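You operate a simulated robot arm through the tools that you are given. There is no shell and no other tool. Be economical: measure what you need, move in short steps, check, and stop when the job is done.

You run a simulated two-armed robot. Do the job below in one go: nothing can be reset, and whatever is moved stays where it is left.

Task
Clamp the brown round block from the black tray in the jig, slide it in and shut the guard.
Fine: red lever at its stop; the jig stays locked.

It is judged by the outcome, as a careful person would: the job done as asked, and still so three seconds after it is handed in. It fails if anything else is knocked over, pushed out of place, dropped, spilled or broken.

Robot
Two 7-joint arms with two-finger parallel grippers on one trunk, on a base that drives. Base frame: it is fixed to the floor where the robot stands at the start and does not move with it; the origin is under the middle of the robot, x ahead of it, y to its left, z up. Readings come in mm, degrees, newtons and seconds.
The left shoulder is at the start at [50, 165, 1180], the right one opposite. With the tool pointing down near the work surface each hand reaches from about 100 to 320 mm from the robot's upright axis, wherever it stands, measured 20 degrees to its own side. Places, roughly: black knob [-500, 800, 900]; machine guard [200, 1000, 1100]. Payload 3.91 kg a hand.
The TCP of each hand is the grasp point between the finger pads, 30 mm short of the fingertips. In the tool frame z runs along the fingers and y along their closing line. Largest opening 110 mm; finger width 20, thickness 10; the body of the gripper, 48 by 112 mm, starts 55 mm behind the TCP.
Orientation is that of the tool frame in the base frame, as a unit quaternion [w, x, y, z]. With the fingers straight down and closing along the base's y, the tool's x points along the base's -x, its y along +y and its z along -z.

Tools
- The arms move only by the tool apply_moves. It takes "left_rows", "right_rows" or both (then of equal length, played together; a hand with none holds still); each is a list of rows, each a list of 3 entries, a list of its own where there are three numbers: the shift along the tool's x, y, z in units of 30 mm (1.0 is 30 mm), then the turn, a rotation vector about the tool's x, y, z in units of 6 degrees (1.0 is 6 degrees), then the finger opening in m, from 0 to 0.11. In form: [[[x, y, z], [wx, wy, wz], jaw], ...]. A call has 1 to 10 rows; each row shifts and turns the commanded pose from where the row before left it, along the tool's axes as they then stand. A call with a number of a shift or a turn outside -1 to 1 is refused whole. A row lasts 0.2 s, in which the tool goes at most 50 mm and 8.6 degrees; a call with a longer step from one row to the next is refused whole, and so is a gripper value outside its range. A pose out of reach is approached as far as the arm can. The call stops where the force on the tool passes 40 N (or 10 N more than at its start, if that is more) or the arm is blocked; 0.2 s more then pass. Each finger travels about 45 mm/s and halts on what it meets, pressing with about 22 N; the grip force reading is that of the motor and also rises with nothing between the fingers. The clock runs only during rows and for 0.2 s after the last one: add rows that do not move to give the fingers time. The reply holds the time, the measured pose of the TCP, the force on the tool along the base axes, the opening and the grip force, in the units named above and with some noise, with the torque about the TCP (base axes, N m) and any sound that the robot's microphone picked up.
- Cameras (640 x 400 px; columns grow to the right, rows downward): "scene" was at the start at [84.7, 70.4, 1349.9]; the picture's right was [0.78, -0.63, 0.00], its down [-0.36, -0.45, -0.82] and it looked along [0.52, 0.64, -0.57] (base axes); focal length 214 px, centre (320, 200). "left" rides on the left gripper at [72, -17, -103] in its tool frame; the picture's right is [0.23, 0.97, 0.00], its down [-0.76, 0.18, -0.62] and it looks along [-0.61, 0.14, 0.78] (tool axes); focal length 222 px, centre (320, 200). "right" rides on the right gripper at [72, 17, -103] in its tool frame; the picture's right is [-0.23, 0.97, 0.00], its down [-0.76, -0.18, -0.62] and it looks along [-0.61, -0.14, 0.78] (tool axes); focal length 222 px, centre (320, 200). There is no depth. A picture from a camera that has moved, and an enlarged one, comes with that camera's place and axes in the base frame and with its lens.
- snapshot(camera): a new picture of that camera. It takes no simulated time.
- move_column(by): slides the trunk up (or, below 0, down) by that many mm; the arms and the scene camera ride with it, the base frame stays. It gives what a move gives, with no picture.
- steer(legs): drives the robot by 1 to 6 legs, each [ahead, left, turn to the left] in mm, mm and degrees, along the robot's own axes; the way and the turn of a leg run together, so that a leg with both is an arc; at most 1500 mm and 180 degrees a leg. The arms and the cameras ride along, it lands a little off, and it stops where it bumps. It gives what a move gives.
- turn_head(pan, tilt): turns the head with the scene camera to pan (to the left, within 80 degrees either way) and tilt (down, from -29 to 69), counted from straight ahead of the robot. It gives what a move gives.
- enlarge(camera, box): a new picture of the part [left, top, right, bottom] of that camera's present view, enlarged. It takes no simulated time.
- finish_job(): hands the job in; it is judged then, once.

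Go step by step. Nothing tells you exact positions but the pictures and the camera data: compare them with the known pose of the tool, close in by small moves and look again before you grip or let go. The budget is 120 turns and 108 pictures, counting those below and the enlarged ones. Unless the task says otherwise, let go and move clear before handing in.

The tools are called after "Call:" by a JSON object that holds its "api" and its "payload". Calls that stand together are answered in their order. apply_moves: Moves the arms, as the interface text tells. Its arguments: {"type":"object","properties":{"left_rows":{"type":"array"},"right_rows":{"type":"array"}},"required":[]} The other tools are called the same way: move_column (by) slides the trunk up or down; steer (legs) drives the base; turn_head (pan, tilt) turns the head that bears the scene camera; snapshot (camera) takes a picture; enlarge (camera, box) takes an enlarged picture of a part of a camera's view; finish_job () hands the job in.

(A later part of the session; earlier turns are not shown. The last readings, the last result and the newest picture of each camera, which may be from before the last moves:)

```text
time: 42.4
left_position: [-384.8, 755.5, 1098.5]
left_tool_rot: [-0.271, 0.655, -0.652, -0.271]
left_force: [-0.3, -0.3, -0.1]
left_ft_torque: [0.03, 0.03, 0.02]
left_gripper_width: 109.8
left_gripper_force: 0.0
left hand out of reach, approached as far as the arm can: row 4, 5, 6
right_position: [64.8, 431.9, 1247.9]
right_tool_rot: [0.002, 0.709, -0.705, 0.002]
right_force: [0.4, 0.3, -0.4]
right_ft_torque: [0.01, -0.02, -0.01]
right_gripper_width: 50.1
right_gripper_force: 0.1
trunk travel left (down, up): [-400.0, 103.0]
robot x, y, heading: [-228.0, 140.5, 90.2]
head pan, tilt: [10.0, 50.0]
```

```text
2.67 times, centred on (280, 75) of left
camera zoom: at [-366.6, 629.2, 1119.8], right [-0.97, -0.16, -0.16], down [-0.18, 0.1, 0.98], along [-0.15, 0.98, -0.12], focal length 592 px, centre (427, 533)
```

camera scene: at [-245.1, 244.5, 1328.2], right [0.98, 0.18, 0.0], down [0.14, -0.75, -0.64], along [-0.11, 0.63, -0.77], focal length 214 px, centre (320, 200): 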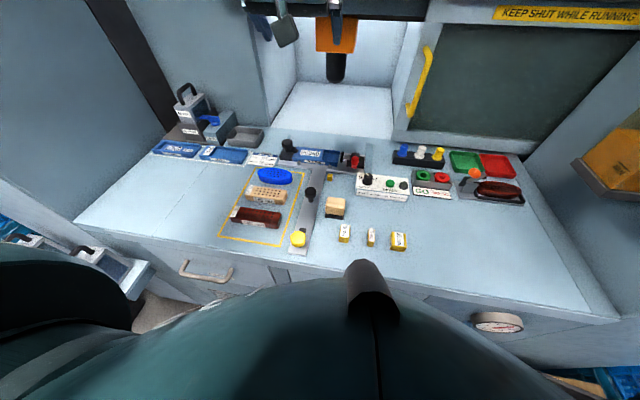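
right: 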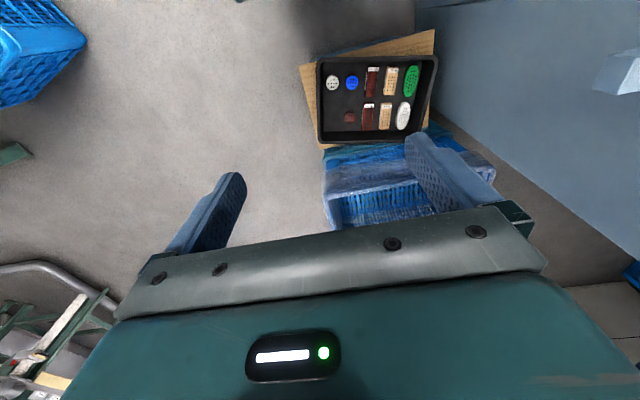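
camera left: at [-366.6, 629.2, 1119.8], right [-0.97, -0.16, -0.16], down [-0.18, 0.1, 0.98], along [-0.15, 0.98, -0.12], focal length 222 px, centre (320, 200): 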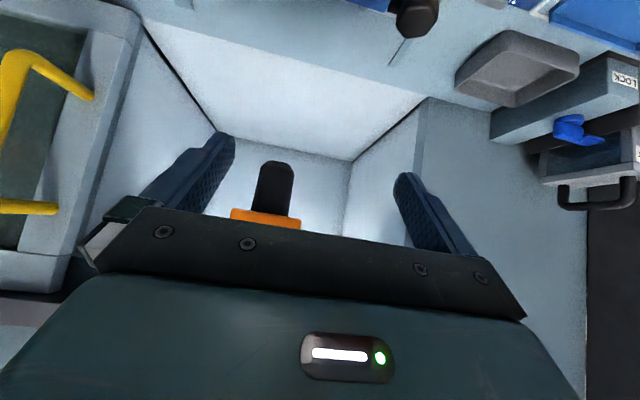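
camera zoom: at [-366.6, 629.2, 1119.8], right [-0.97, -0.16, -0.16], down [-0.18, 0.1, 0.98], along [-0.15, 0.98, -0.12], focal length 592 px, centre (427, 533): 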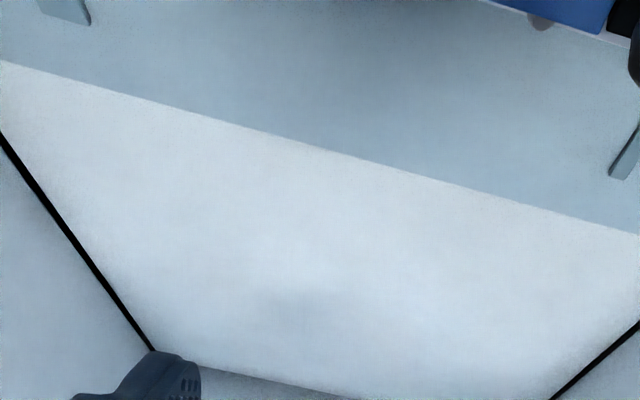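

Left arm is at its limit near y≈755 with 45° tilt; turning the base right will bring the left shoulder closer. First a tight zoom on the pocket shape.

Call:
{"api": "enlarge", "payload": {"camera": "scene", "box": [275, 135, 375, 180]}}

Call:
{"api": "enlarge", "payload": {"camera": "scene", "box": [315, 140, 365, 175]}}

```text
6.40 times, centred on (325, 158) of scene
camera zoom: at [-245.1, 243.8, 1328.3], right [0.98, 0.18, 0.0], down [0.14, -0.75, -0.64], along [-0.11, 0.63, -0.77], focal length 1373 px, centre (288, 472)
```

zoom: 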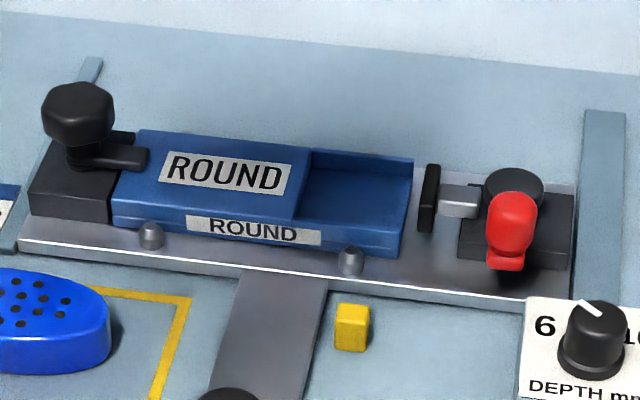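

```text
11.43 times, centred on (340, 158) of scene
camera zoom: at [-245.1, 243.8, 1328.3], right [0.98, 0.18, 0.0], down [0.14, -0.75, -0.64], along [-0.11, 0.63, -0.77], focal length 2451 px, centre (91, 686)
```

zoom: 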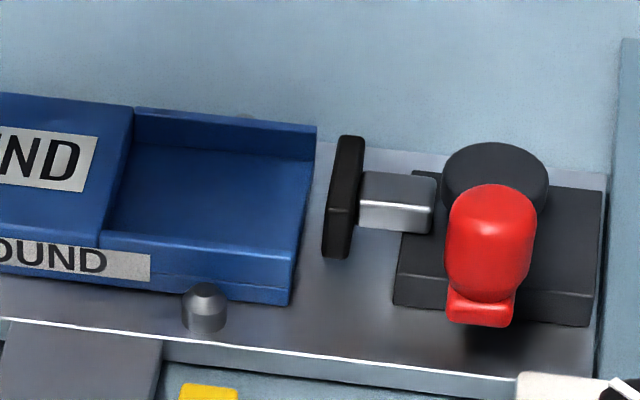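

The pocket has low front/back walls and is open to the right where the plunger comes in. I need a side view of the red lever, so I'll draw the left hand back and down to look at it horizontally.

Call:
{"api": "apply_moves", "payload": {"left_rows": [[[0.7, -0.7, -0.7], [0, 0, 0], 0.11], [[0.7, -0.7, -0.7], [0, 0, 0], 0.11], [[0.7, -0.7, -0.7], [0, 0, 0], 0.11], [[0.7, 0, -0.7], [0, 0, 0], 0.11], [[0.7, 0, -0.7], [0, 0, 0], 0.11], [[0.7, 0, -0.7], [0, 0, 0], 0.11], [[0.7, 0, 0.7], [0, 0, 0], 0.11], [[0.7, 0, 0.7], [0, 0, 0], 0.11], [[0.7, 0, 0.7], [0, 0, 0], 0.11]]}}

Call:
{"api": "snapshot", "payload": {"camera": "left"}}

```text
time: 44.4
left_position: [-344.0, 571.4, 1017.4]
left_tool_rot: [-0.271, 0.654, -0.652, -0.27]
left_force: [-0.2, -0.2, 0.9]
left_ft_torque: [-0.02, -0.01, 0.0]
left_gripper_width: 110.0
left_gripper_force: 0.1
left hand out of reach, approached as far as the arm can: row 2, 3, 9
right_position: [64.8, 429.3, 1246.7]
right_tool_rot: [0.001, 0.709, -0.706, 0.001]
right_force: [0.0, 0.6, -0.2]
right_ft_torque: [-0.01, -0.01, 0.02]
right_gripper_width: 49.9
right_gripper_force: 0.1
trunk travel left (down, up): [-400.0, 103.0]
robot x, y, heading: [-232.1, 137.9, 90.6]
head pan, tilt: [10.0, 50.0]
```

```text
72 pictures are left
camera left: at [-326.5, 445.8, 1039.1], right [-0.97, -0.16, -0.16], down [-0.18, 0.1, 0.98], along [-0.15, 0.98, -0.12], focal length 222 px, centre (320, 200)
```

left: 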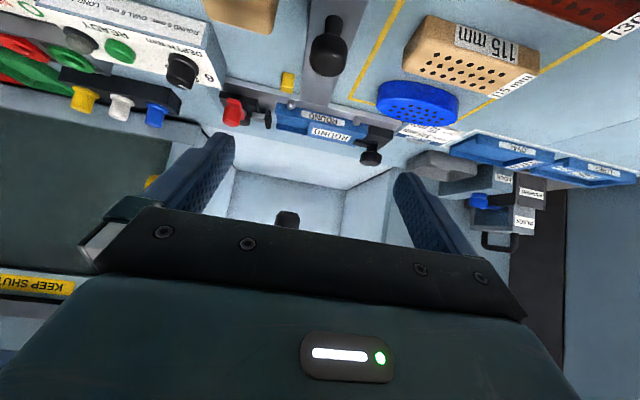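

Call:
{"api": "enlarge", "payload": {"camera": "left", "box": [200, 70, 400, 180]}}

Call:
{"api": "enlarge", "payload": {"camera": "left", "box": [205, 80, 285, 140]}}

```text
3.20 times, centred on (300, 125) of left
camera zoom: at [-326.5, 445.8, 1039.1], right [-0.97, -0.16, -0.16], down [-0.18, 0.1, 0.98], along [-0.15, 0.98, -0.12], focal length 711 px, centre (384, 440)
```

zoom: 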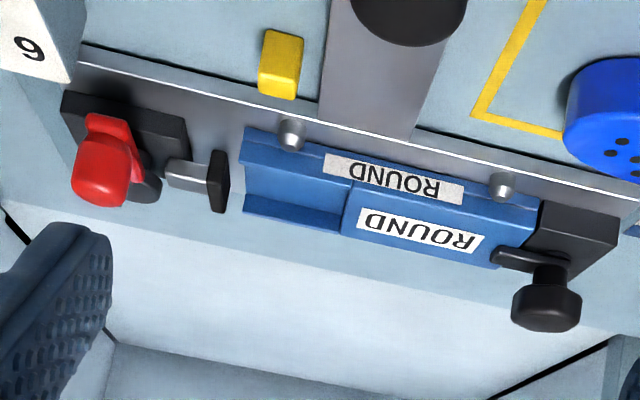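

```text
6.67 times, centred on (245, 110) of left
camera zoom: at [-326.5, 445.8, 1039.1], right [-0.97, -0.16, -0.16], down [-0.18, 0.1, 0.98], along [-0.15, 0.98, -0.12], focal length 1481 px, centre (820, 800)
```

zoom: 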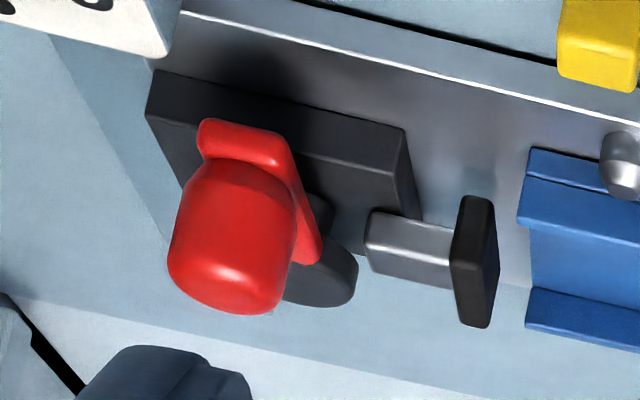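

The red lever is a horizontal swing arm with an upright grip on a vertical pivot, currently pointing at me. Now I'll back off and drive beside the tray, approaching from its open (right) side facing +y.

Call:
{"api": "steer", "payload": {"legs": [[-490, 0, 0], [0, -960, 0]]}}

Call:
{"api": "turn_head", "payload": {"pan": 20, "tilt": 55}}

Call:
{"api": "snapshot", "payload": {"camera": "scene"}}

```text
time: 45.6
left_position: [-344.6, 490.6, 1017.8]
left_tool_rot: [-0.27, 0.655, -0.651, -0.272]
left_force: [-0.3, -0.1, 0.0]
left_ft_torque: [0.0, -0.04, 0.01]
left_gripper_width: 110.1
left_gripper_force: 0.1
right_position: [69.2, 352.8, 1242.4]
right_tool_rot: [-0.011, -0.706, 0.708, 0.0]
right_force: [-0.7, 1.5, -1.2]
right_ft_torque: [-0.03, -0.08, 0.01]
right_gripper_width: 50.1
right_gripper_force: 0.1
trunk travel left (down, up): [-400.0, 103.0]
robot x, y, heading: [-231.1, 57.1, 90.3]
head pan, tilt: [10.0, 50.0]
stopped in leg 1: the robot was blocked; the commanded pose is now the measured one
```

```text
time: 46.3
left_position: [-342.0, 488.7, 1018.0]
left_tool_rot: [-0.269, 0.655, -0.651, -0.274]
left_force: [0.2, -0.4, -0.5]
left_ft_torque: [0.01, -0.01, -0.03]
left_gripper_width: 110.2
left_gripper_force: 0.0
right_position: [72.6, 351.1, 1239.7]
right_tool_rot: [-0.012, -0.707, 0.707, 0.003]
right_force: [1.9, -2.1, 2.1]
right_ft_torque: [0.19, 0.2, -0.05]
right_gripper_width: 50.4
right_gripper_force: 0.0
trunk travel left (down, up): [-400.0, 103.0]
robot x, y, heading: [-230.8, 55.7, 90.2]
head pan, tilt: [20.0, 55.0]
```

```text
69 pictures are left
camera scene: at [-250.7, 153.9, 1321.5], right [0.94, 0.35, -0.01], down [0.28, -0.77, -0.58], along [-0.21, 0.54, -0.82], focal length 214 px, centre (320, 200)
```

scene: 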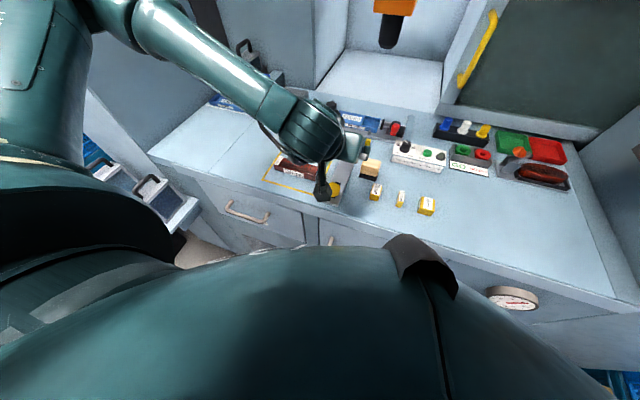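

Driving back was blocked, probably the right elbow against the right-hand pillar. I'll look right before moving.

Call:
{"api": "turn_head", "payload": {"pan": -55, "tilt": 25}}

Call:
{"api": "snapshot", "payload": {"camera": "scene"}}

Call:
{"api": "snapshot", "payload": {"camera": "right"}}

```text
time: 47.8
left_position: [-341.5, 490.9, 1019.4]
left_tool_rot: [-0.268, 0.656, -0.651, -0.273]
left_force: [-0.7, -0.1, 0.1]
left_ft_torque: [0.02, 0.0, 0.02]
left_gripper_width: 110.1
left_gripper_force: 0.1
right_position: [71.1, 352.8, 1241.4]
right_tool_rot: [0.011, 0.708, -0.706, 0.002]
right_force: [4.1, -0.3, -1.5]
right_ft_torque: [0.05, 0.38, -0.02]
right_gripper_width: 50.0
right_gripper_force: 0.1
trunk travel left (down, up): [-400.0, 103.0]
robot x, y, heading: [-233.2, 59.5, 90.5]
head pan, tilt: [-55.0, 25.0]
```

```text
68 pictures are left
camera scene: at [-150.2, 142.3, 1366.1], right [0.58, -0.81, 0.0], down [-0.35, -0.25, -0.9], along [0.73, 0.53, -0.43], focal length 214 px, centre (320, 200)
```

scene: 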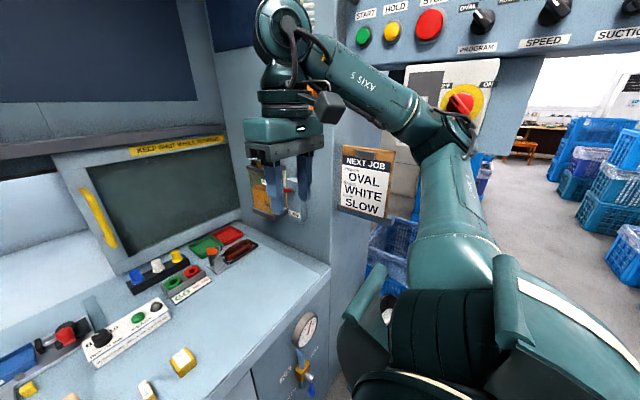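

```text
67 pictures are left
camera right: at [56.1, 282.3, 1346.2], right [-0.97, 0.23, 0.01], down [0.18, 0.77, 0.61], along [0.13, 0.59, -0.79], focal length 222 px, centre (320, 200)
```

right: 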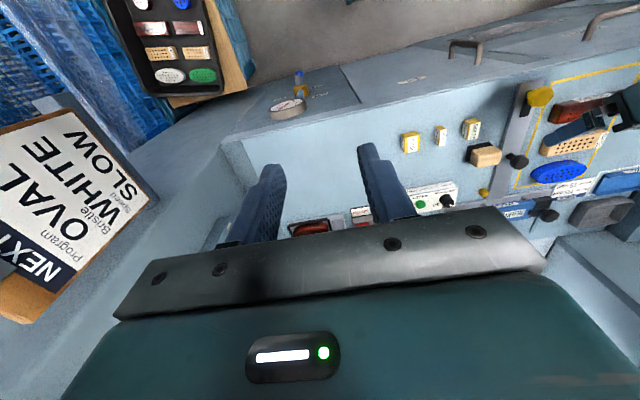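

The right forearm is against the switch/control panel. I'll ease forward 30 mm, then bring the right hand well left and in before backing off.

Call:
{"api": "steer", "payload": {"legs": [[30, 0, 0]]}}

Call:
{"api": "apply_moves", "payload": {"right_rows": [[[-0.3, 1, 0], [0, 0, 0], 0.05], [[-0.3, 1, 0], [0, 0, 0], 0.05], [[0, 1, 0], [0, 0, 0], 0.05], [[0, 1, 0], [0, 0, 0], 0.05], [[0, 1, 0.3], [0, 0, 0], 0.05], [[0, 1, 0.3], [0, 0, 0], 0.05], [[0, 1, 0.3], [0, 0, 0], 0.05], [[0, 1, 0.3], [0, 0, 0], 0.05], [[0, 1, 0.3], [0, 0, 0], 0.05]]}}

Call:
{"api": "snapshot", "payload": {"camera": "scene"}}

```text
time: 48.6
left_position: [-346.9, 520.9, 1017.8]
left_tool_rot: [-0.27, 0.656, -0.652, -0.27]
left_force: [0.6, 0.6, 0.2]
left_ft_torque: [-0.01, 0.01, 0.01]
left_gripper_width: 110.0
left_gripper_force: 0.1
right_position: [64.1, 383.2, 1242.1]
right_tool_rot: [0.007, 0.709, -0.705, 0.005]
right_force: [0.4, 0.3, -0.5]
right_ft_torque: [-0.03, 0.0, 0.01]
right_gripper_width: 50.2
right_gripper_force: 0.1
trunk travel left (down, up): [-400.0, 103.0]
robot x, y, heading: [-232.0, 83.1, 90.5]
head pan, tilt: [-55.0, 25.0]
```

```text
time: 50.6
left_position: [-347.5, 519.0, 1017.9]
left_tool_rot: [-0.271, 0.656, -0.651, -0.27]
left_force: [0.0, -1.2, 0.0]
left_ft_torque: [0.01, 0.0, 0.02]
left_gripper_width: 109.6
left_gripper_force: 0.1
right_position: [-208.2, 398.6, 1200.2]
right_tool_rot: [0.007, 0.708, -0.706, 0.005]
right_force: [0.8, 0.1, 0.2]
right_ft_torque: [0.03, -0.01, 0.04]
right_gripper_width: 50.1
right_gripper_force: 0.0
trunk travel left (down, up): [-400.0, 103.0]
robot x, y, heading: [-230.4, 84.8, 90.4]
head pan, tilt: [-55.0, 25.0]
```

```text
66 pictures are left
camera scene: at [-157.9, 171.1, 1365.9], right [0.58, -0.81, 0.0], down [-0.34, -0.25, -0.91], along [0.74, 0.53, -0.42], focal length 214 px, centre (320, 200)
```

scene: 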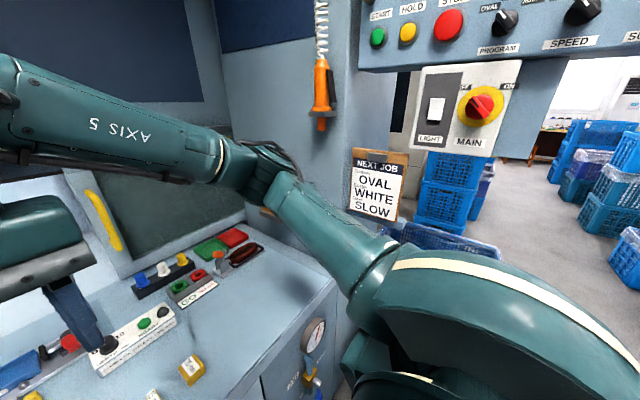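

Call:
{"api": "enlarge", "payload": {"camera": "scene", "box": [350, 0, 640, 180]}}

Call:
{"api": "steer", "payload": {"legs": [[-180, 0, 0]]}}

Call:
{"api": "enlarge", "payload": {"camera": "scene", "box": [350, 0, 640, 180]}}

```text
2.21 times, centred on (495, 90) of scene
camera zoom: at [-157.9, 171.1, 1365.9], right [0.58, -0.81, 0.0], down [-0.34, -0.25, -0.91], along [0.74, 0.53, -0.42], focal length 473 px, centre (-66, 443)
```

zoom: 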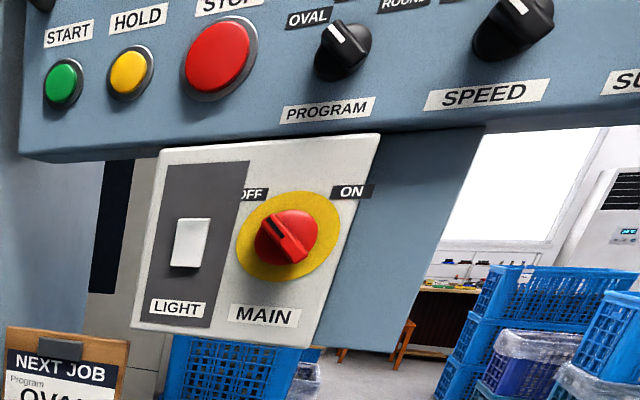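

```text
time: 52.1
left_position: [-345.8, 338.8, 1019.1]
left_tool_rot: [-0.271, 0.657, -0.649, -0.272]
left_force: [0.6, -0.5, 0.7]
left_ft_torque: [0.0, 0.0, -0.01]
left_gripper_width: 109.8
left_gripper_force: 0.0
right_position: [-205.3, 216.7, 1200.4]
right_tool_rot: [0.007, 0.71, -0.704, 0.005]
right_force: [-0.7, -1.3, 1.2]
right_ft_torque: [0.06, 0.0, 0.01]
right_gripper_width: 49.9
right_gripper_force: 0.0
trunk travel left (down, up): [-400.0, 103.0]
robot x, y, heading: [-226.9, -91.4, 90.7]
head pan, tilt: [-55.0, 25.0]
```

```text
2.21 times, centred on (495, 90) of scene
camera zoom: at [-155.5, -10.5, 1365.9], right [0.58, -0.81, 0.0], down [-0.34, -0.25, -0.91], along [0.74, 0.53, -0.42], focal length 473 px, centre (-66, 443)
```

zoom: 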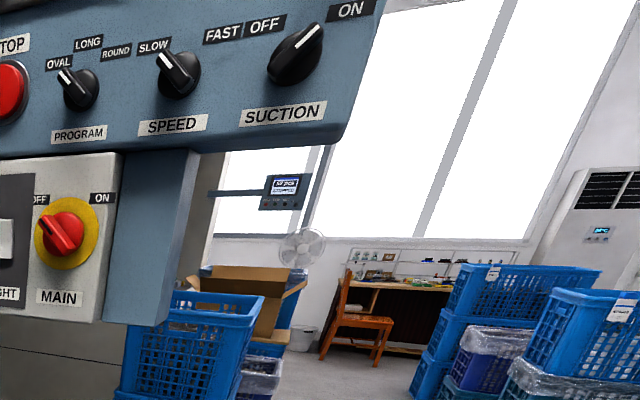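

The MAIN switch now points to OFF; I must check whether that is its original state. I'll fold the left hand to its start posture and return to the start pose for an identical view.

Call:
{"api": "apply_moves", "payload": {"left_rows": [[[0, 0.8, -1], [0, 0, 0], 0.11], [[0, 0.8, -1], [0, 0, 0], 0.11], [[0, 0.8, -1], [0, 0, 0], 0.11], [[0, 0.8, -1], [0, 0, 0], 0.11], [[0, 0.8, -1], [0, 0, 0], 0.11], [[0, 0.8, -1], [0, 0, 0], 0.11], [[0, 0.8, -1], [0, 0, 0], 0.11], [[0, 0.8, -1], [0, 0, 0], 0.11], [[0, 0.8, -1], [0, 0, 0], 0.11]]}}

Call:
{"api": "steer", "payload": {"legs": [[-110, 0, 0], [0, 0, -90]]}}

Call:
{"api": "turn_head", "payload": {"pan": 30, "tilt": 20}}

Call:
{"api": "snapshot", "payload": {"camera": "scene"}}

```text
time: 54.1
left_position: [-551.5, 213.8, 1231.2]
left_tool_rot: [-0.268, 0.658, -0.65, -0.271]
left_force: [-0.8, -0.1, 0.3]
left_ft_torque: [-0.05, -0.02, 0.01]
left_gripper_width: 110.1
left_gripper_force: 0.1
left hand out of reach, approached as far as the arm can: row 2, 3, 4, 5, 6
right_position: [-205.9, 217.1, 1200.6]
right_tool_rot: [0.007, 0.71, -0.704, 0.004]
right_force: [-0.2, -0.2, -0.1]
right_ft_torque: [0.0, 0.0, 0.0]
right_gripper_width: 50.2
right_gripper_force: 0.0
trunk travel left (down, up): [-400.0, 103.0]
robot x, y, heading: [-230.6, -94.9, 90.7]
head pan, tilt: [-55.0, 25.0]
```

```text
time: 59.2
left_position: [89.6, 107.2, 1231.5]
left_tool_rot: [0.383, 0.011, 0.924, -0.006]
left_force: [-0.1, -0.5, 0.2]
left_ft_torque: [-0.02, 0.03, 0.01]
left_gripper_width: 110.2
left_gripper_force: 0.1
right_position: [81.5, -239.1, 1200.1]
right_tool_rot: [-0.008, 0.013, 1.0, 0.002]
right_force: [-0.2, -0.3, -0.4]
right_ft_torque: [-0.01, 0.01, 0.04]
right_gripper_width: 50.2
right_gripper_force: 0.1
trunk travel left (down, up): [-400.0, 103.0]
robot x, y, heading: [-229.2, -206.3, -1.1]
head pan, tilt: [-55.0, 25.0]
```

```text
time: 60.8
left_position: [89.7, 106.4, 1231.0]
left_tool_rot: [0.382, 0.01, 0.924, -0.006]
left_force: [0.0, 0.5, 0.4]
left_ft_torque: [0.0, -0.01, 0.02]
left_gripper_width: 110.2
left_gripper_force: 0.1
right_position: [82.6, -239.0, 1199.5]
right_tool_rot: [-0.008, 0.013, 1.0, 0.002]
right_force: [-0.2, 0.1, -0.7]
right_ft_torque: [-0.02, 0.02, 0.02]
right_gripper_width: 50.1
right_gripper_force: 0.1
trunk travel left (down, up): [-400.0, 103.0]
robot x, y, heading: [-228.7, -202.4, -1.5]
head pan, tilt: [30.0, 20.0]
```

```text
63 pictures are left
camera scene: at [-117.8, -158.7, 1373.9], right [0.48, -0.88, 0.0], down [-0.3, -0.16, -0.94], along [0.82, 0.45, -0.34], focal length 214 px, centre (320, 200)
```

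scene: 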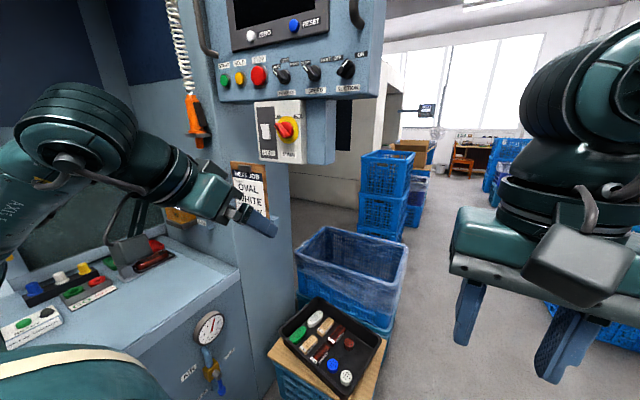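

Call:
{"api": "steer", "payload": {"legs": [[150, 190, 1.5]]}}

Call:
{"api": "turn_head", "payload": {"pan": 50.9, "tilt": 35.1}}

Call:
{"api": "snapshot", "payload": {"camera": "scene"}}

```text
time: 62.6
left_position: [233.8, 306.1, 1230.6]
left_tool_rot: [0.383, -0.004, 0.924, 0.0]
left_force: [-0.1, 0.6, -0.4]
left_ft_torque: [-0.01, 0.0, -0.02]
left_gripper_width: 110.0
left_gripper_force: 0.1
right_position: [234.7, -40.9, 1200.5]
right_tool_rot: [-0.007, -0.001, 1.0, 0.001]
right_force: [0.5, 0.3, -0.2]
right_ft_torque: [-0.02, 0.02, 0.01]
right_gripper_width: 50.0
right_gripper_force: 0.0
trunk travel left (down, up): [-400.0, 103.0]
robot x, y, heading: [-78.1, -16.9, 0.4]
head pan, tilt: [30.0, 20.0]
```

```text
time: 63.5
left_position: [231.2, 305.6, 1231.7]
left_tool_rot: [0.383, -0.003, 0.924, 0.0]
left_force: [-0.4, 0.3, 0.5]
left_ft_torque: [-0.03, 0.03, -0.03]
left_gripper_width: 110.1
left_gripper_force: 0.1
right_position: [234.7, -40.6, 1199.8]
right_tool_rot: [-0.008, -0.002, 1.0, 0.002]
right_force: [0.5, -0.2, 0.0]
right_ft_torque: [0.02, 0.02, 0.0]
right_gripper_width: 50.2
right_gripper_force: 0.0
trunk travel left (down, up): [-400.0, 103.0]
robot x, y, heading: [-75.3, -13.5, 0.5]
head pan, tilt: [50.9, 35.1]
```

```text
62 pictures are left
camera scene: at [7.4, 55.9, 1349.9], right [0.78, -0.62, 0.0], down [-0.36, -0.45, -0.82], along [0.51, 0.64, -0.57], focal length 214 px, centre (320, 200)
```

scene: 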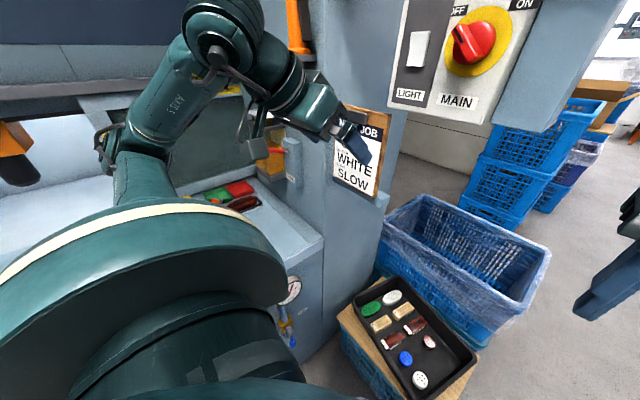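

Compared with the first picture, my forearm turned the MAIN switch from ON (handle "/") to OFF (handle "\"). That must be put back; I'll look at it closely.

Call:
{"api": "turn_head", "payload": {"pan": 30, "tilt": 5}}

Call:
{"api": "snapshot", "payload": {"camera": "scene"}}

Call:
{"api": "enlarge", "payload": {"camera": "scene", "box": [250, 130, 450, 255]}}

```text
time: 64.4
left_position: [232.7, 306.2, 1230.6]
left_tool_rot: [0.383, -0.003, 0.924, 0.001]
left_force: [-0.8, 0.3, 0.6]
left_ft_torque: [-0.01, -0.02, -0.01]
left_gripper_width: 110.0
left_gripper_force: 0.1
right_position: [234.8, -40.2, 1200.1]
right_tool_rot: [-0.008, -0.002, 1.0, 0.002]
right_force: [-0.3, 0.1, 0.9]
right_ft_torque: [-0.02, 0.0, 0.05]
right_gripper_width: 50.0
right_gripper_force: 0.1
trunk travel left (down, up): [-400.0, 103.0]
robot x, y, heading: [-76.8, -18.6, 0.5]
head pan, tilt: [30.0, 5.0]
```

```text
61 pictures are left
camera scene: at [31.6, 33.8, 1398.2], right [0.51, -0.86, 0.0], down [-0.08, -0.04, -1.0], along [0.86, 0.51, -0.09], focal length 214 px, centre (320, 200)
```

scene: 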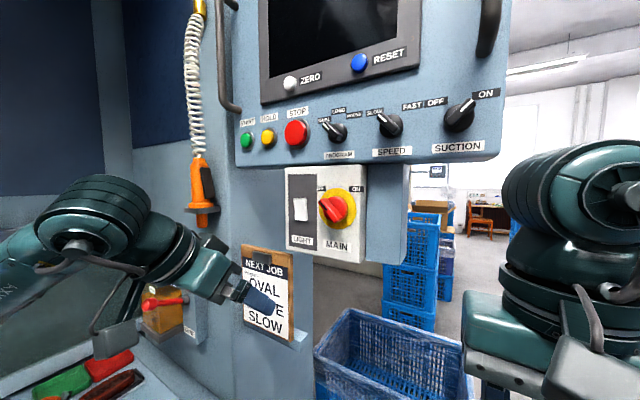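

```text
3.20 times, centred on (350, 192) of scene
camera zoom: at [31.6, 33.8, 1398.2], right [0.51, -0.86, 0.0], down [-0.08, -0.04, -1.0], along [0.86, 0.51, -0.09], focal length 686 px, centre (224, 224)
```

zoom: 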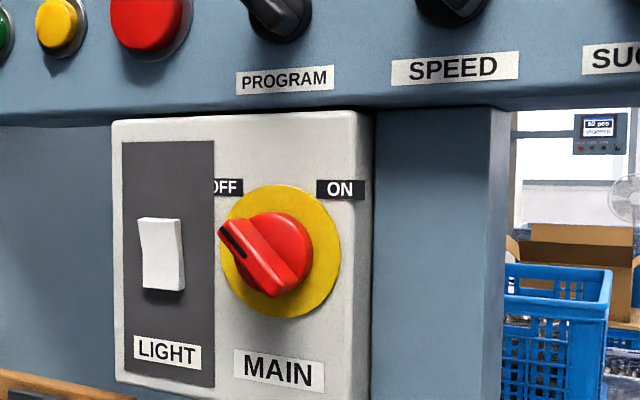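

The switch clearly reads OFF now and was at ON; I'll restore it by gripping its ridge with the left hand, tool horizontal, and turning it clockwise. First back up and orient the left hand.

Call:
{"api": "steer", "payload": {"legs": [[-140, 20, 0]]}}

Call:
{"api": "apply_moves", "payload": {"left_rows": [[[0, 0, 0], [0, -1, 0], 0.11], [[0, 0, 0], [0, -1, 0], 0.11], [[0, 0, 0], [0, -1, 0], 0.11], [[0, 0, 0], [0, -1, 0], 0.11], [[0, 0, 0], [0, -1, 0], 0.11], [[0, 0, 0], [0, -1, 0], 0.11], [[0, 0, 0], [0, -1, 0], 0.11], [[0, 0, 0.5], [0, -0.5, 0], 0.11], [[0, -0.5, 0.5], [0, 0, 0], 0.11], [[0, -0.5, 0], [0, 0, 0], 0.11]]}}

```text
time: 65.7
left_position: [95.2, 324.4, 1231.6]
left_tool_rot: [0.384, -0.004, 0.923, 0.001]
left_force: [0.2, 0.8, 0.0]
left_ft_torque: [0.04, -0.06, 0.05]
left_gripper_width: 109.8
left_gripper_force: 0.2
right_position: [97.8, -21.4, 1200.5]
right_tool_rot: [-0.008, -0.002, 1.0, 0.001]
right_force: [0.8, 0.5, 0.1]
right_ft_torque: [0.0, 0.0, -0.01]
right_gripper_width: 50.1
right_gripper_force: 0.0
trunk travel left (down, up): [-400.0, 103.0]
robot x, y, heading: [-210.9, 4.3, 0.6]
head pan, tilt: [30.0, 5.0]
```

```text
time: 67.9
left_position: [177.7, 349.3, 1303.9]
left_tool_rot: [0.707, -0.003, 0.707, 0.003]
left_force: [0.4, -0.1, -0.6]
left_ft_torque: [0.01, 0.01, -0.02]
left_gripper_width: 109.9
left_gripper_force: 0.0
left hand out of reach, approached as far as the arm can: row 1, 2, 3, 4, 5, 6, 7, 10
right_position: [99.0, -22.6, 1200.4]
right_tool_rot: [-0.008, -0.003, 1.0, 0.001]
right_force: [0.1, 0.0, -0.2]
right_ft_torque: [-0.02, 0.01, -0.04]
right_gripper_width: 50.1
right_gripper_force: 0.1
trunk travel left (down, up): [-400.0, 103.0]
robot x, y, heading: [-213.5, 4.4, 0.7]
head pan, tilt: [30.0, 5.0]
```

Call:
{"api": "steer", "payload": {"legs": [[-120, 0, 0]]}}

Call:
{"api": "move_column", "payload": {"by": 95}}

Call:
{"api": "apply_moves", "payload": {"left_rows": [[[-0.13, -0.5, 1], [0, 0, -0.75], 0.11], [[-0.13, -0.5, 1], [0, 0, -0.75], 0.11], [[-0.13, -0.2, 1], [0, 0, -0.75], 0.11], [[-0.13, 0, 1], [0, 0, -0.75], 0.11], [[-0.1, 0, 1], [0, 0, -0.75], 0.11], [[0, 0, 1], [0, 0, -0.75], 0.11], [[0, 0, 0], [0, 0, -1], 0.11], [[0, 0, 0], [0, 0, -1], 0.11], [[0, 0, 0], [0, 0, -1], 0.11]]}}

Call:
{"api": "snapshot", "payload": {"camera": "scene"}}

Call:
{"api": "snapshot", "payload": {"camera": "left"}}

```text
time: 69.2
left_position: [58.0, 347.4, 1302.9]
left_tool_rot: [0.707, -0.003, 0.707, 0.001]
left_force: [-0.2, -0.3, 1.6]
left_ft_torque: [-0.02, 0.0, 0.0]
left_gripper_width: 110.1
left_gripper_force: 0.1
right_position: [-23.2, -22.7, 1200.5]
right_tool_rot: [-0.008, -0.001, 1.0, 0.001]
right_force: [-0.9, 0.0, -0.1]
right_ft_torque: [0.0, -0.03, 0.01]
right_gripper_width: 50.1
right_gripper_force: 0.1
trunk travel left (down, up): [-400.0, 103.0]
robot x, y, heading: [-336.1, -0.6, 0.8]
head pan, tilt: [30.0, 5.0]
```

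```text
time: 70.5
left_position: [59.1, 347.9, 1397.3]
left_tool_rot: [0.707, -0.003, 0.707, 0.002]
left_force: [0.0, 0.5, -0.3]
left_ft_torque: [-0.01, 0.01, -0.01]
left_gripper_width: 110.1
left_gripper_force: 0.1
right_position: [-21.9, -22.0, 1294.6]
right_tool_rot: [-0.008, -0.002, 1.0, 0.001]
right_force: [-0.6, 0.0, -0.5]
right_ft_torque: [-0.03, -0.05, 0.01]
right_gripper_width: 50.1
right_gripper_force: 0.0
trunk travel left (down, up): [-495.0, 8.0]
robot x, y, heading: [-333.6, 2.2, 0.6]
head pan, tilt: [30.0, 5.0]
```

```text
time: 72.5
left_position: [238.2, 314.5, 1417.4]
left_tool_rot: [0.654, -0.275, 0.652, -0.268]
left_force: [0.9, 0.9, 0.5]
left_ft_torque: [-0.03, -0.02, -0.04]
left_gripper_width: 110.1
left_gripper_force: 0.1
right_position: [-19.8, -23.0, 1293.7]
right_tool_rot: [-0.007, -0.002, 1.0, 0.002]
right_force: [0.3, 0.6, 0.5]
right_ft_torque: [0.0, 0.01, -0.02]
right_gripper_width: 50.1
right_gripper_force: 0.0
trunk travel left (down, up): [-495.0, 8.0]
robot x, y, heading: [-333.7, -1.7, 0.4]
head pan, tilt: [30.0, 5.0]
```

```text
59 pictures are left
camera scene: at [-225.7, 51.3, 1493.3], right [0.51, -0.86, 0.0], down [-0.07, -0.04, -1.0], along [0.86, 0.51, -0.09], focal length 214 px, centre (320, 200)
```

scene: 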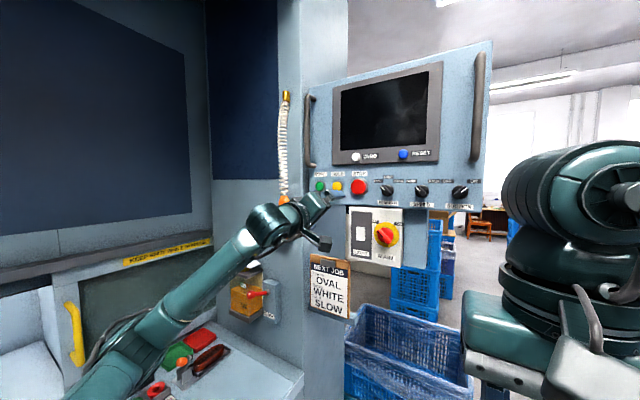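

```text
58 pictures are left
camera left: at [136.0, 251.3, 1377.5], right [0.0, 0.52, -0.85], down [-0.63, 0.66, 0.41], along [0.78, 0.54, 0.33], focal length 222 px, centre (320, 200)
```

left: 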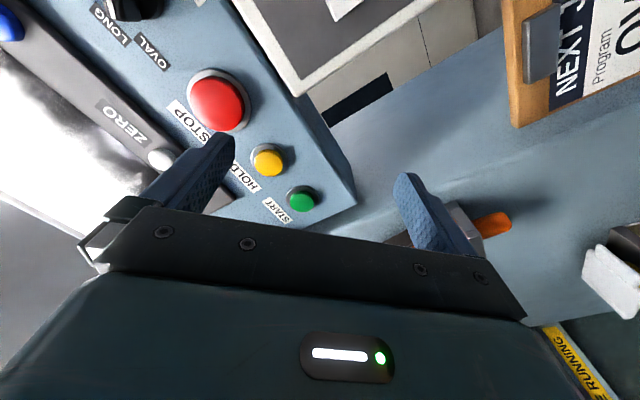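

The left hand is too high and left, near the control panel. I'll retreat slightly and shift right/down to line up with the MAIN knob.

Call:
{"api": "apply_moves", "payload": {"left_rows": [[[0, 0, -1], [0, 0, 0], 0.11], [[0, 0, -1], [0, 0, 0], 0.11], [[0.9, -0.3, 0], [0, 0, 0], 0.11], [[0.9, -0.3, 0], [0, 0, 0], 0.11], [[0.9, -0.3, 0], [0, 0, 0], 0.11], [[0.9, -0.3, 0], [0, 0, 0], 0.11], [[0.9, -0.3, 0], [0, 0, 0], 0.11]]}}

Call:
{"api": "snapshot", "payload": {"camera": "scene"}}

Call:
{"api": "snapshot", "payload": {"camera": "left"}}

```text
time: 74.1
left_position: [179.1, 187.7, 1355.7]
left_tool_rot: [0.654, -0.274, 0.651, -0.27]
left_force: [0.1, 0.3, -0.4]
left_ft_torque: [0.02, -0.02, 0.01]
left_gripper_width: 110.2
left_gripper_force: 0.1
right_position: [-22.3, -23.9, 1295.4]
right_tool_rot: [-0.008, -0.002, 1.0, 0.003]
right_force: [0.2, -1.6, -0.3]
right_ft_torque: [-0.02, -0.02, -0.01]
right_gripper_width: 49.9
right_gripper_force: 0.1
trunk travel left (down, up): [-495.0, 8.0]
robot x, y, heading: [-329.8, 6.5, 0.4]
head pan, tilt: [30.0, 5.0]
```

```text
57 pictures are left
camera scene: at [-225.8, 49.9, 1493.3], right [0.51, -0.86, 0.0], down [-0.07, -0.04, -1.0], along [0.86, 0.51, -0.09], focal length 214 px, centre (320, 200)
```

scene: 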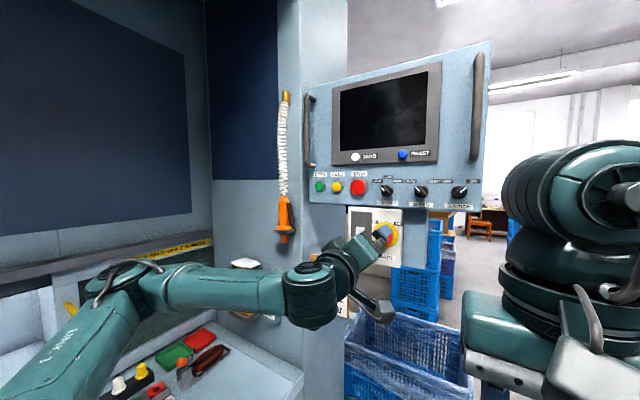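

```text
56 pictures are left
camera left: at [76.2, 123.3, 1315.3], right [0.0, 0.53, -0.85], down [-0.63, 0.66, 0.41], along [0.78, 0.54, 0.33], focal length 222 px, centre (320, 200)
```

left: 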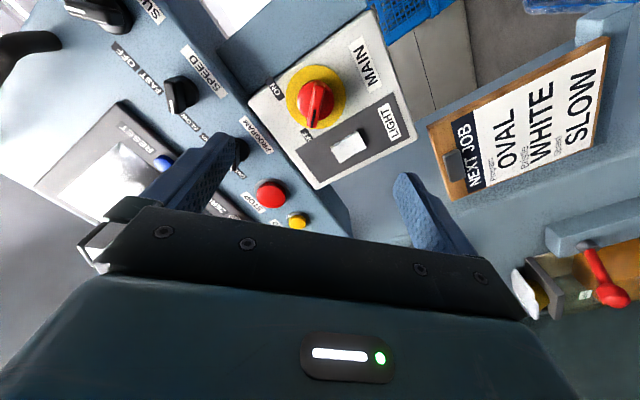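

The knob is at about (318, 175, 1351), ridge aligned between the fingers. I'll correct laterally, narrow to 50 mm, and advance partway.

Call:
{"api": "apply_moves", "payload": {"left_rows": [[[0.42, -0.19, 0], [0, 0, 0], 0.05], [[0, 0, 0], [0, 0, 0], 0.05], [[0, 0, 0], [0, 0, 0], 0.05], [[0, 0, 0], [0, 0, 0], 0.05], [[0, 0, 1], [0, 0, 0], 0.05], [[0, 0, 1], [0, 0, 0], 0.05], [[0, 0, 0.6], [0, 0, 0], 0.05]]}}

Call:
{"api": "enlarge", "payload": {"camera": "left", "box": [170, 20, 470, 210]}}

Call:
{"api": "enlarge", "payload": {"camera": "scene", "box": [320, 180, 440, 270]}}

```text
time: 75.7
left_position: [258.2, 175.5, 1348.9]
left_tool_rot: [0.654, -0.273, 0.652, -0.269]
left_force: [0.3, -0.3, -0.7]
left_ft_torque: [0.01, 0.01, 0.01]
left_gripper_width: 49.9
left_gripper_force: 0.1
right_position: [-21.8, -24.0, 1294.7]
right_tool_rot: [-0.007, -0.002, 1.0, 0.003]
right_force: [-0.4, -0.1, 0.6]
right_ft_torque: [-0.01, 0.0, 0.02]
right_gripper_width: 50.1
right_gripper_force: 0.2
trunk travel left (down, up): [-495.0, 8.0]
robot x, y, heading: [-337.1, 1.4, 0.4]
head pan, tilt: [30.0, 5.0]
```

```text
2.11 times, centred on (320, 115) of left
camera zoom: at [155.5, 111.9, 1308.4], right [0.0, 0.53, -0.85], down [-0.63, 0.66, 0.41], along [0.78, 0.54, 0.33], focal length 468 px, centre (320, 379)
```

zoom: 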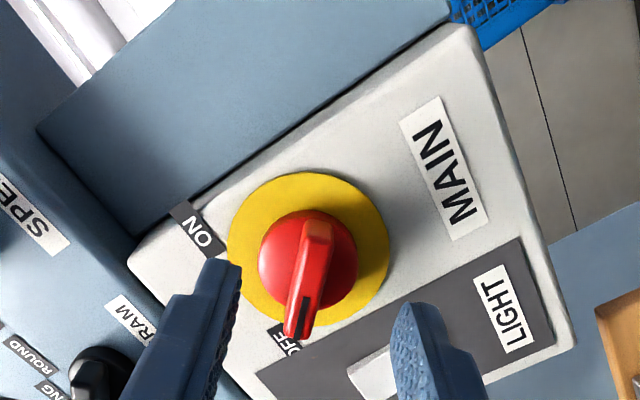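

```text
4.44 times, centred on (380, 225) of scene
camera zoom: at [-225.3, 51.1, 1493.2], right [0.51, -0.86, 0.0], down [-0.08, -0.04, -1.0], along [0.86, 0.51, -0.09], focal length 953 px, centre (53, 89)
```

zoom: 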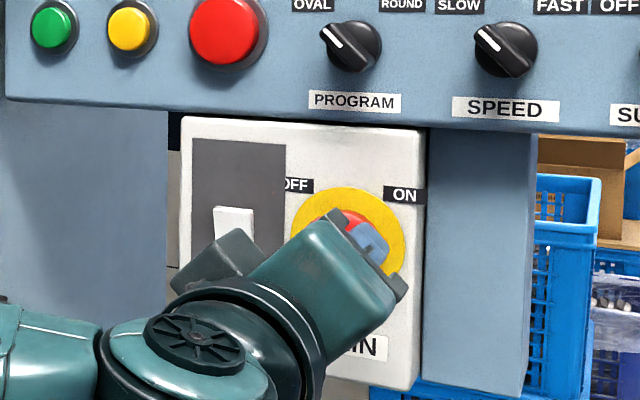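

Aligned within 2–3 mm. Advance 38 mm and close on the ridge.

Call:
{"api": "apply_moves", "payload": {"left_rows": [[[-0.08, 0, 0.65], [0, 0, 0], 0.05], [[0, 0, 0.6], [0, 0, 0], 0.05], [[0, 0, 0], [0, 0, 0], 0.0], [[0, 0, 0], [0, 0, 0], 0.0], [[0, 0, 0], [0, 0, 0], 0.0], [[0, 0, 0], [0, 0, 0], 0.0]]}}

Call:
{"api": "enlarge", "payload": {"camera": "left", "box": [170, 20, 470, 210]}}

```text
time: 77.1
left_position: [295.1, 177.0, 1352.1]
left_tool_rot: [0.655, -0.272, 0.652, -0.27]
left_force: [5.4, -6.5, 8.4]
left_ft_torque: [0.04, -0.09, -0.91]
left_gripper_width: 39.5
left_gripper_force: 44.8
right_position: [-23.0, -24.3, 1294.9]
right_tool_rot: [-0.008, -0.001, 1.0, 0.002]
right_force: [-0.4, 0.9, 0.2]
right_ft_torque: [0.02, -0.02, -0.03]
right_gripper_width: 49.9
right_gripper_force: 0.1
trunk travel left (down, up): [-495.0, 8.0]
robot x, y, heading: [-333.0, 2.1, 0.4]
head pan, tilt: [30.0, 5.0]
```

```text
2.11 times, centred on (320, 115) of left
camera zoom: at [192.7, 112.4, 1312.3], right [0.0, 0.53, -0.85], down [-0.63, 0.66, 0.41], along [0.78, 0.53, 0.33], focal length 468 px, centre (320, 379)
```

zoom: 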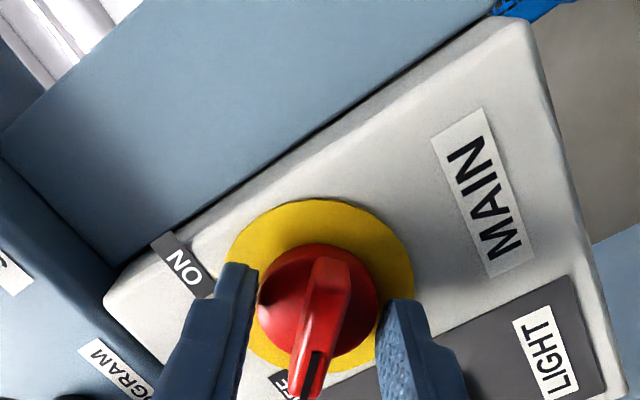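

The fingers hold the knob's round body (40 mm), which should turn with the ridge. I'll turn clockwise in small steps and check.

Call:
{"api": "apply_moves", "payload": {"left_rows": [[[0, 0, 0], [0, 0, 1], 0.0], [[0, 0, 0], [0, 0, 1], 0.0], [[0, 0, 0], [0, 0, 1], 0.0], [[0, 0, 0], [0, 0, 1], 0.0], [[0, 0, 0], [0, 0, 1], 0.0]]}}

Call:
{"api": "enlarge", "payload": {"camera": "left", "box": [170, 20, 470, 210]}}

```text
time: 78.3
left_position: [294.7, 177.9, 1350.2]
left_tool_rot: [0.702, -0.096, 0.701, -0.089]
left_force: [4.1, -2.5, 6.5]
left_ft_torque: [0.01, -1.0, 0.08]
left_gripper_width: 39.3
left_gripper_force: 45.4
right_position: [-22.8, -22.3, 1295.3]
right_tool_rot: [-0.008, -0.002, 1.0, 0.003]
right_force: [0.1, 0.5, 0.9]
right_ft_torque: [-0.01, -0.01, -0.02]
right_gripper_width: 50.0
right_gripper_force: 0.0
trunk travel left (down, up): [-495.0, 8.0]
robot x, y, heading: [-333.0, 4.1, 0.5]
head pan, tilt: [30.0, 5.0]
```

```text
2.11 times, centred on (320, 115) of left
camera zoom: at [192.5, 141.6, 1285.3], right [-0.01, 0.88, -0.47], down [-0.63, 0.36, 0.69], along [0.78, 0.3, 0.55], focal length 468 px, centre (320, 379)
```

zoom: 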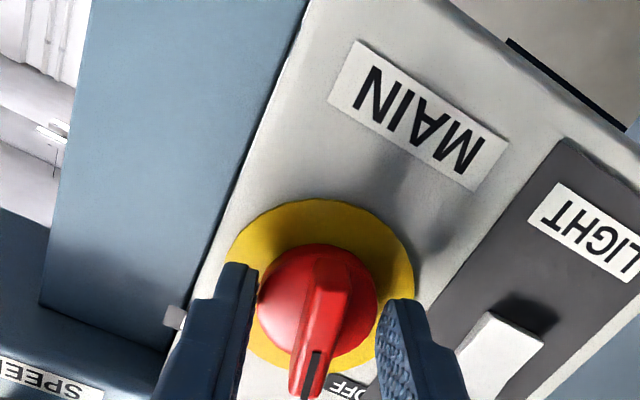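

It turns with the hand. Continue turning.

Call:
{"api": "apply_moves", "payload": {"left_rows": [[[0, 0, 0], [0, 0, 1], 0.0], [[0, 0, 0], [0, 0, 1], 0.0], [[0, 0, 0], [0, 0, 1], 0.0], [[0, 0, 0], [0, 0, 1], 0.0], [[0, 0, 0], [0, 0, 1], 0.0], [[0, 0, 0], [0, 0, 1], 0.0], [[0, 0, 0], [0, 0, 1], 0.0]]}}

Call:
{"api": "enlarge", "payload": {"camera": "left", "box": [170, 20, 470, 210]}}

```text
time: 79.9
left_position: [295.0, 180.6, 1350.5]
left_tool_rot: [0.687, 0.161, 0.688, 0.169]
left_force: [0.1, 10.2, 7.2]
left_ft_torque: [-0.05, -0.96, 0.12]
left_gripper_width: 39.3
left_gripper_force: 45.1
right_position: [-23.0, -21.5, 1294.8]
right_tool_rot: [-0.008, -0.002, 1.0, 0.002]
right_force: [0.4, -1.4, 0.3]
right_ft_torque: [-0.02, 0.0, -0.02]
right_gripper_width: 50.0
right_gripper_force: 0.0
trunk travel left (down, up): [-495.0, 8.0]
robot x, y, heading: [-333.6, 3.0, 0.7]
head pan, tilt: [30.0, 5.0]
```

```text
2.11 times, centred on (320, 115) of left
camera zoom: at [192.1, 196.7, 1278.7], right [-0.01, 0.97, 0.24], down [-0.62, -0.19, 0.76], along [0.78, -0.14, 0.61], focal length 468 px, centre (320, 379)
```

zoom: 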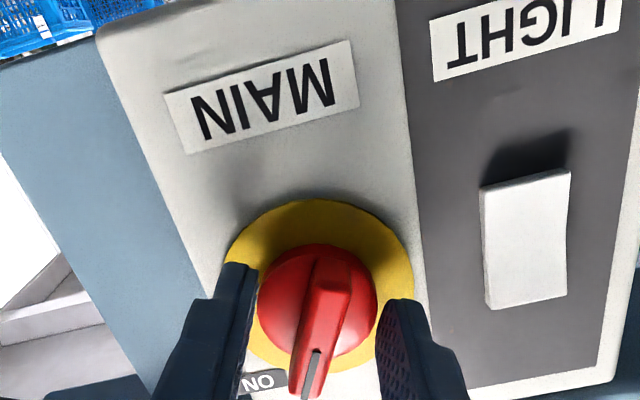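

Call:
{"api": "apply_moves", "payload": {"left_rows": [[[0, 0, 0], [0, 0, 1], 0.0], [[0, 0, 0], [0, 0, 1], 0.0], [[0, 0, 0], [0, 0, 1], 0.0], [[0, 0, 0], [0, 0, 0.4], 0.0]]}}

Call:
{"api": "enlarge", "payload": {"camera": "left", "box": [170, 20, 470, 210]}}

```text
time: 80.9
left_position: [295.3, 182.0, 1353.1]
left_tool_rot: [0.647, 0.278, 0.649, 0.288]
left_force: [2.0, 16.1, 11.4]
left_ft_torque: [-0.68, -0.23, 0.17]
left_gripper_width: 39.7
left_gripper_force: 45.4
right_position: [-23.1, -20.3, 1295.4]
right_tool_rot: [-0.008, -0.002, 1.0, 0.0]
right_force: [0.4, 1.2, 0.0]
right_ft_torque: [0.03, -0.02, -0.03]
right_gripper_width: 50.0
right_gripper_force: 0.1
trunk travel left (down, up): [-495.0, 8.0]
robot x, y, heading: [-332.4, 2.3, 0.7]
head pan, tilt: [30.0, 5.0]
```

```text
2.11 times, centred on (320, 115) of left
camera zoom: at [191.8, 221.6, 1289.5], right [-0.01, 0.83, 0.56], down [-0.62, -0.44, 0.65], along [0.79, -0.34, 0.52], focal length 468 px, centre (320, 379)
```

zoom: 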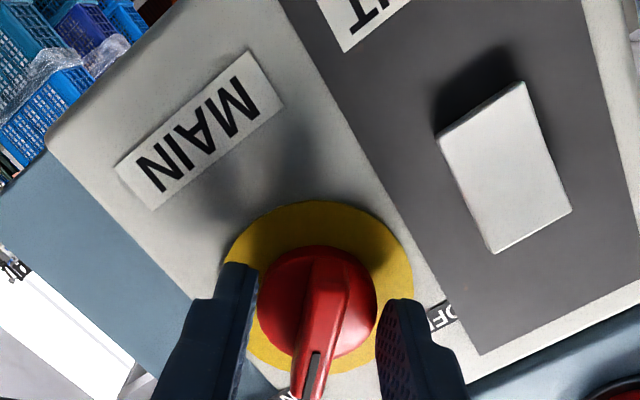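

Torque rose, so the switch is at its ON stop. Release, retract straight back, and check.

Call:
{"api": "apply_moves", "payload": {"left_rows": [[[0, 0, 0], [0, 0, 0], 0.06], [[0, 0, 0], [0, 0, 0], 0.06], [[0, 0, 0], [0, 0, 0], 0.06], [[0, 0, -1], [0, 0, 0], 0.06], [[0, 0, -1], [0, 0, 0], 0.06], [[0, 0, -1], [0, 0, 0], 0.06], [[0, 0, -1], [0, 0, 0], 0.06], [[1, 0, -1], [0, 0, 0], 0.06], [[1, 0, -1], [0, 0, 0], 0.06]]}}

Call:
{"api": "enlarge", "payload": {"camera": "scene", "box": [300, 140, 500, 280]}}

```text
time: 82.9
left_position: [122.7, 216.0, 1327.3]
left_tool_rot: [0.645, 0.279, 0.652, 0.284]
left_force: [-0.2, 0.7, -0.8]
left_ft_torque: [0.02, -0.02, -0.06]
left_gripper_width: 60.1
left_gripper_force: 0.1
left hand out of reach, approached as far as the arm can: row 9
right_position: [-23.4, -19.8, 1294.0]
right_tool_rot: [-0.008, -0.002, 1.0, 0.0]
right_force: [0.6, -0.1, 0.5]
right_ft_torque: [-0.09, 0.02, -0.02]
right_gripper_width: 50.2
right_gripper_force: 0.1
trunk travel left (down, up): [-495.0, 8.0]
robot x, y, heading: [-337.4, 0.7, 0.6]
head pan, tilt: [30.0, 5.0]
```

```text
2.86 times, centred on (400, 210) of scene
camera zoom: at [-226.3, 54.7, 1493.2], right [0.51, -0.86, 0.0], down [-0.07, -0.05, -1.0], along [0.86, 0.51, -0.09], focal length 613 px, centre (91, 171)
```

zoom: 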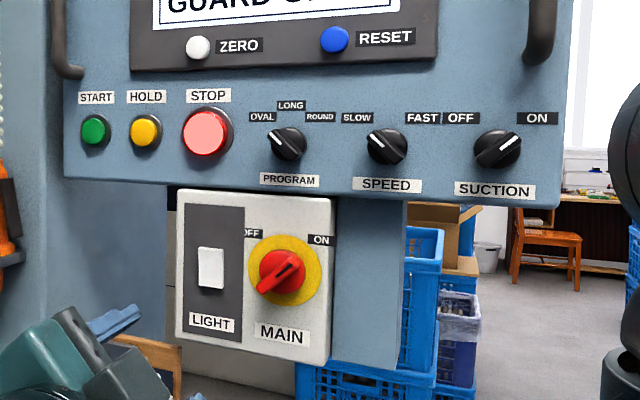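

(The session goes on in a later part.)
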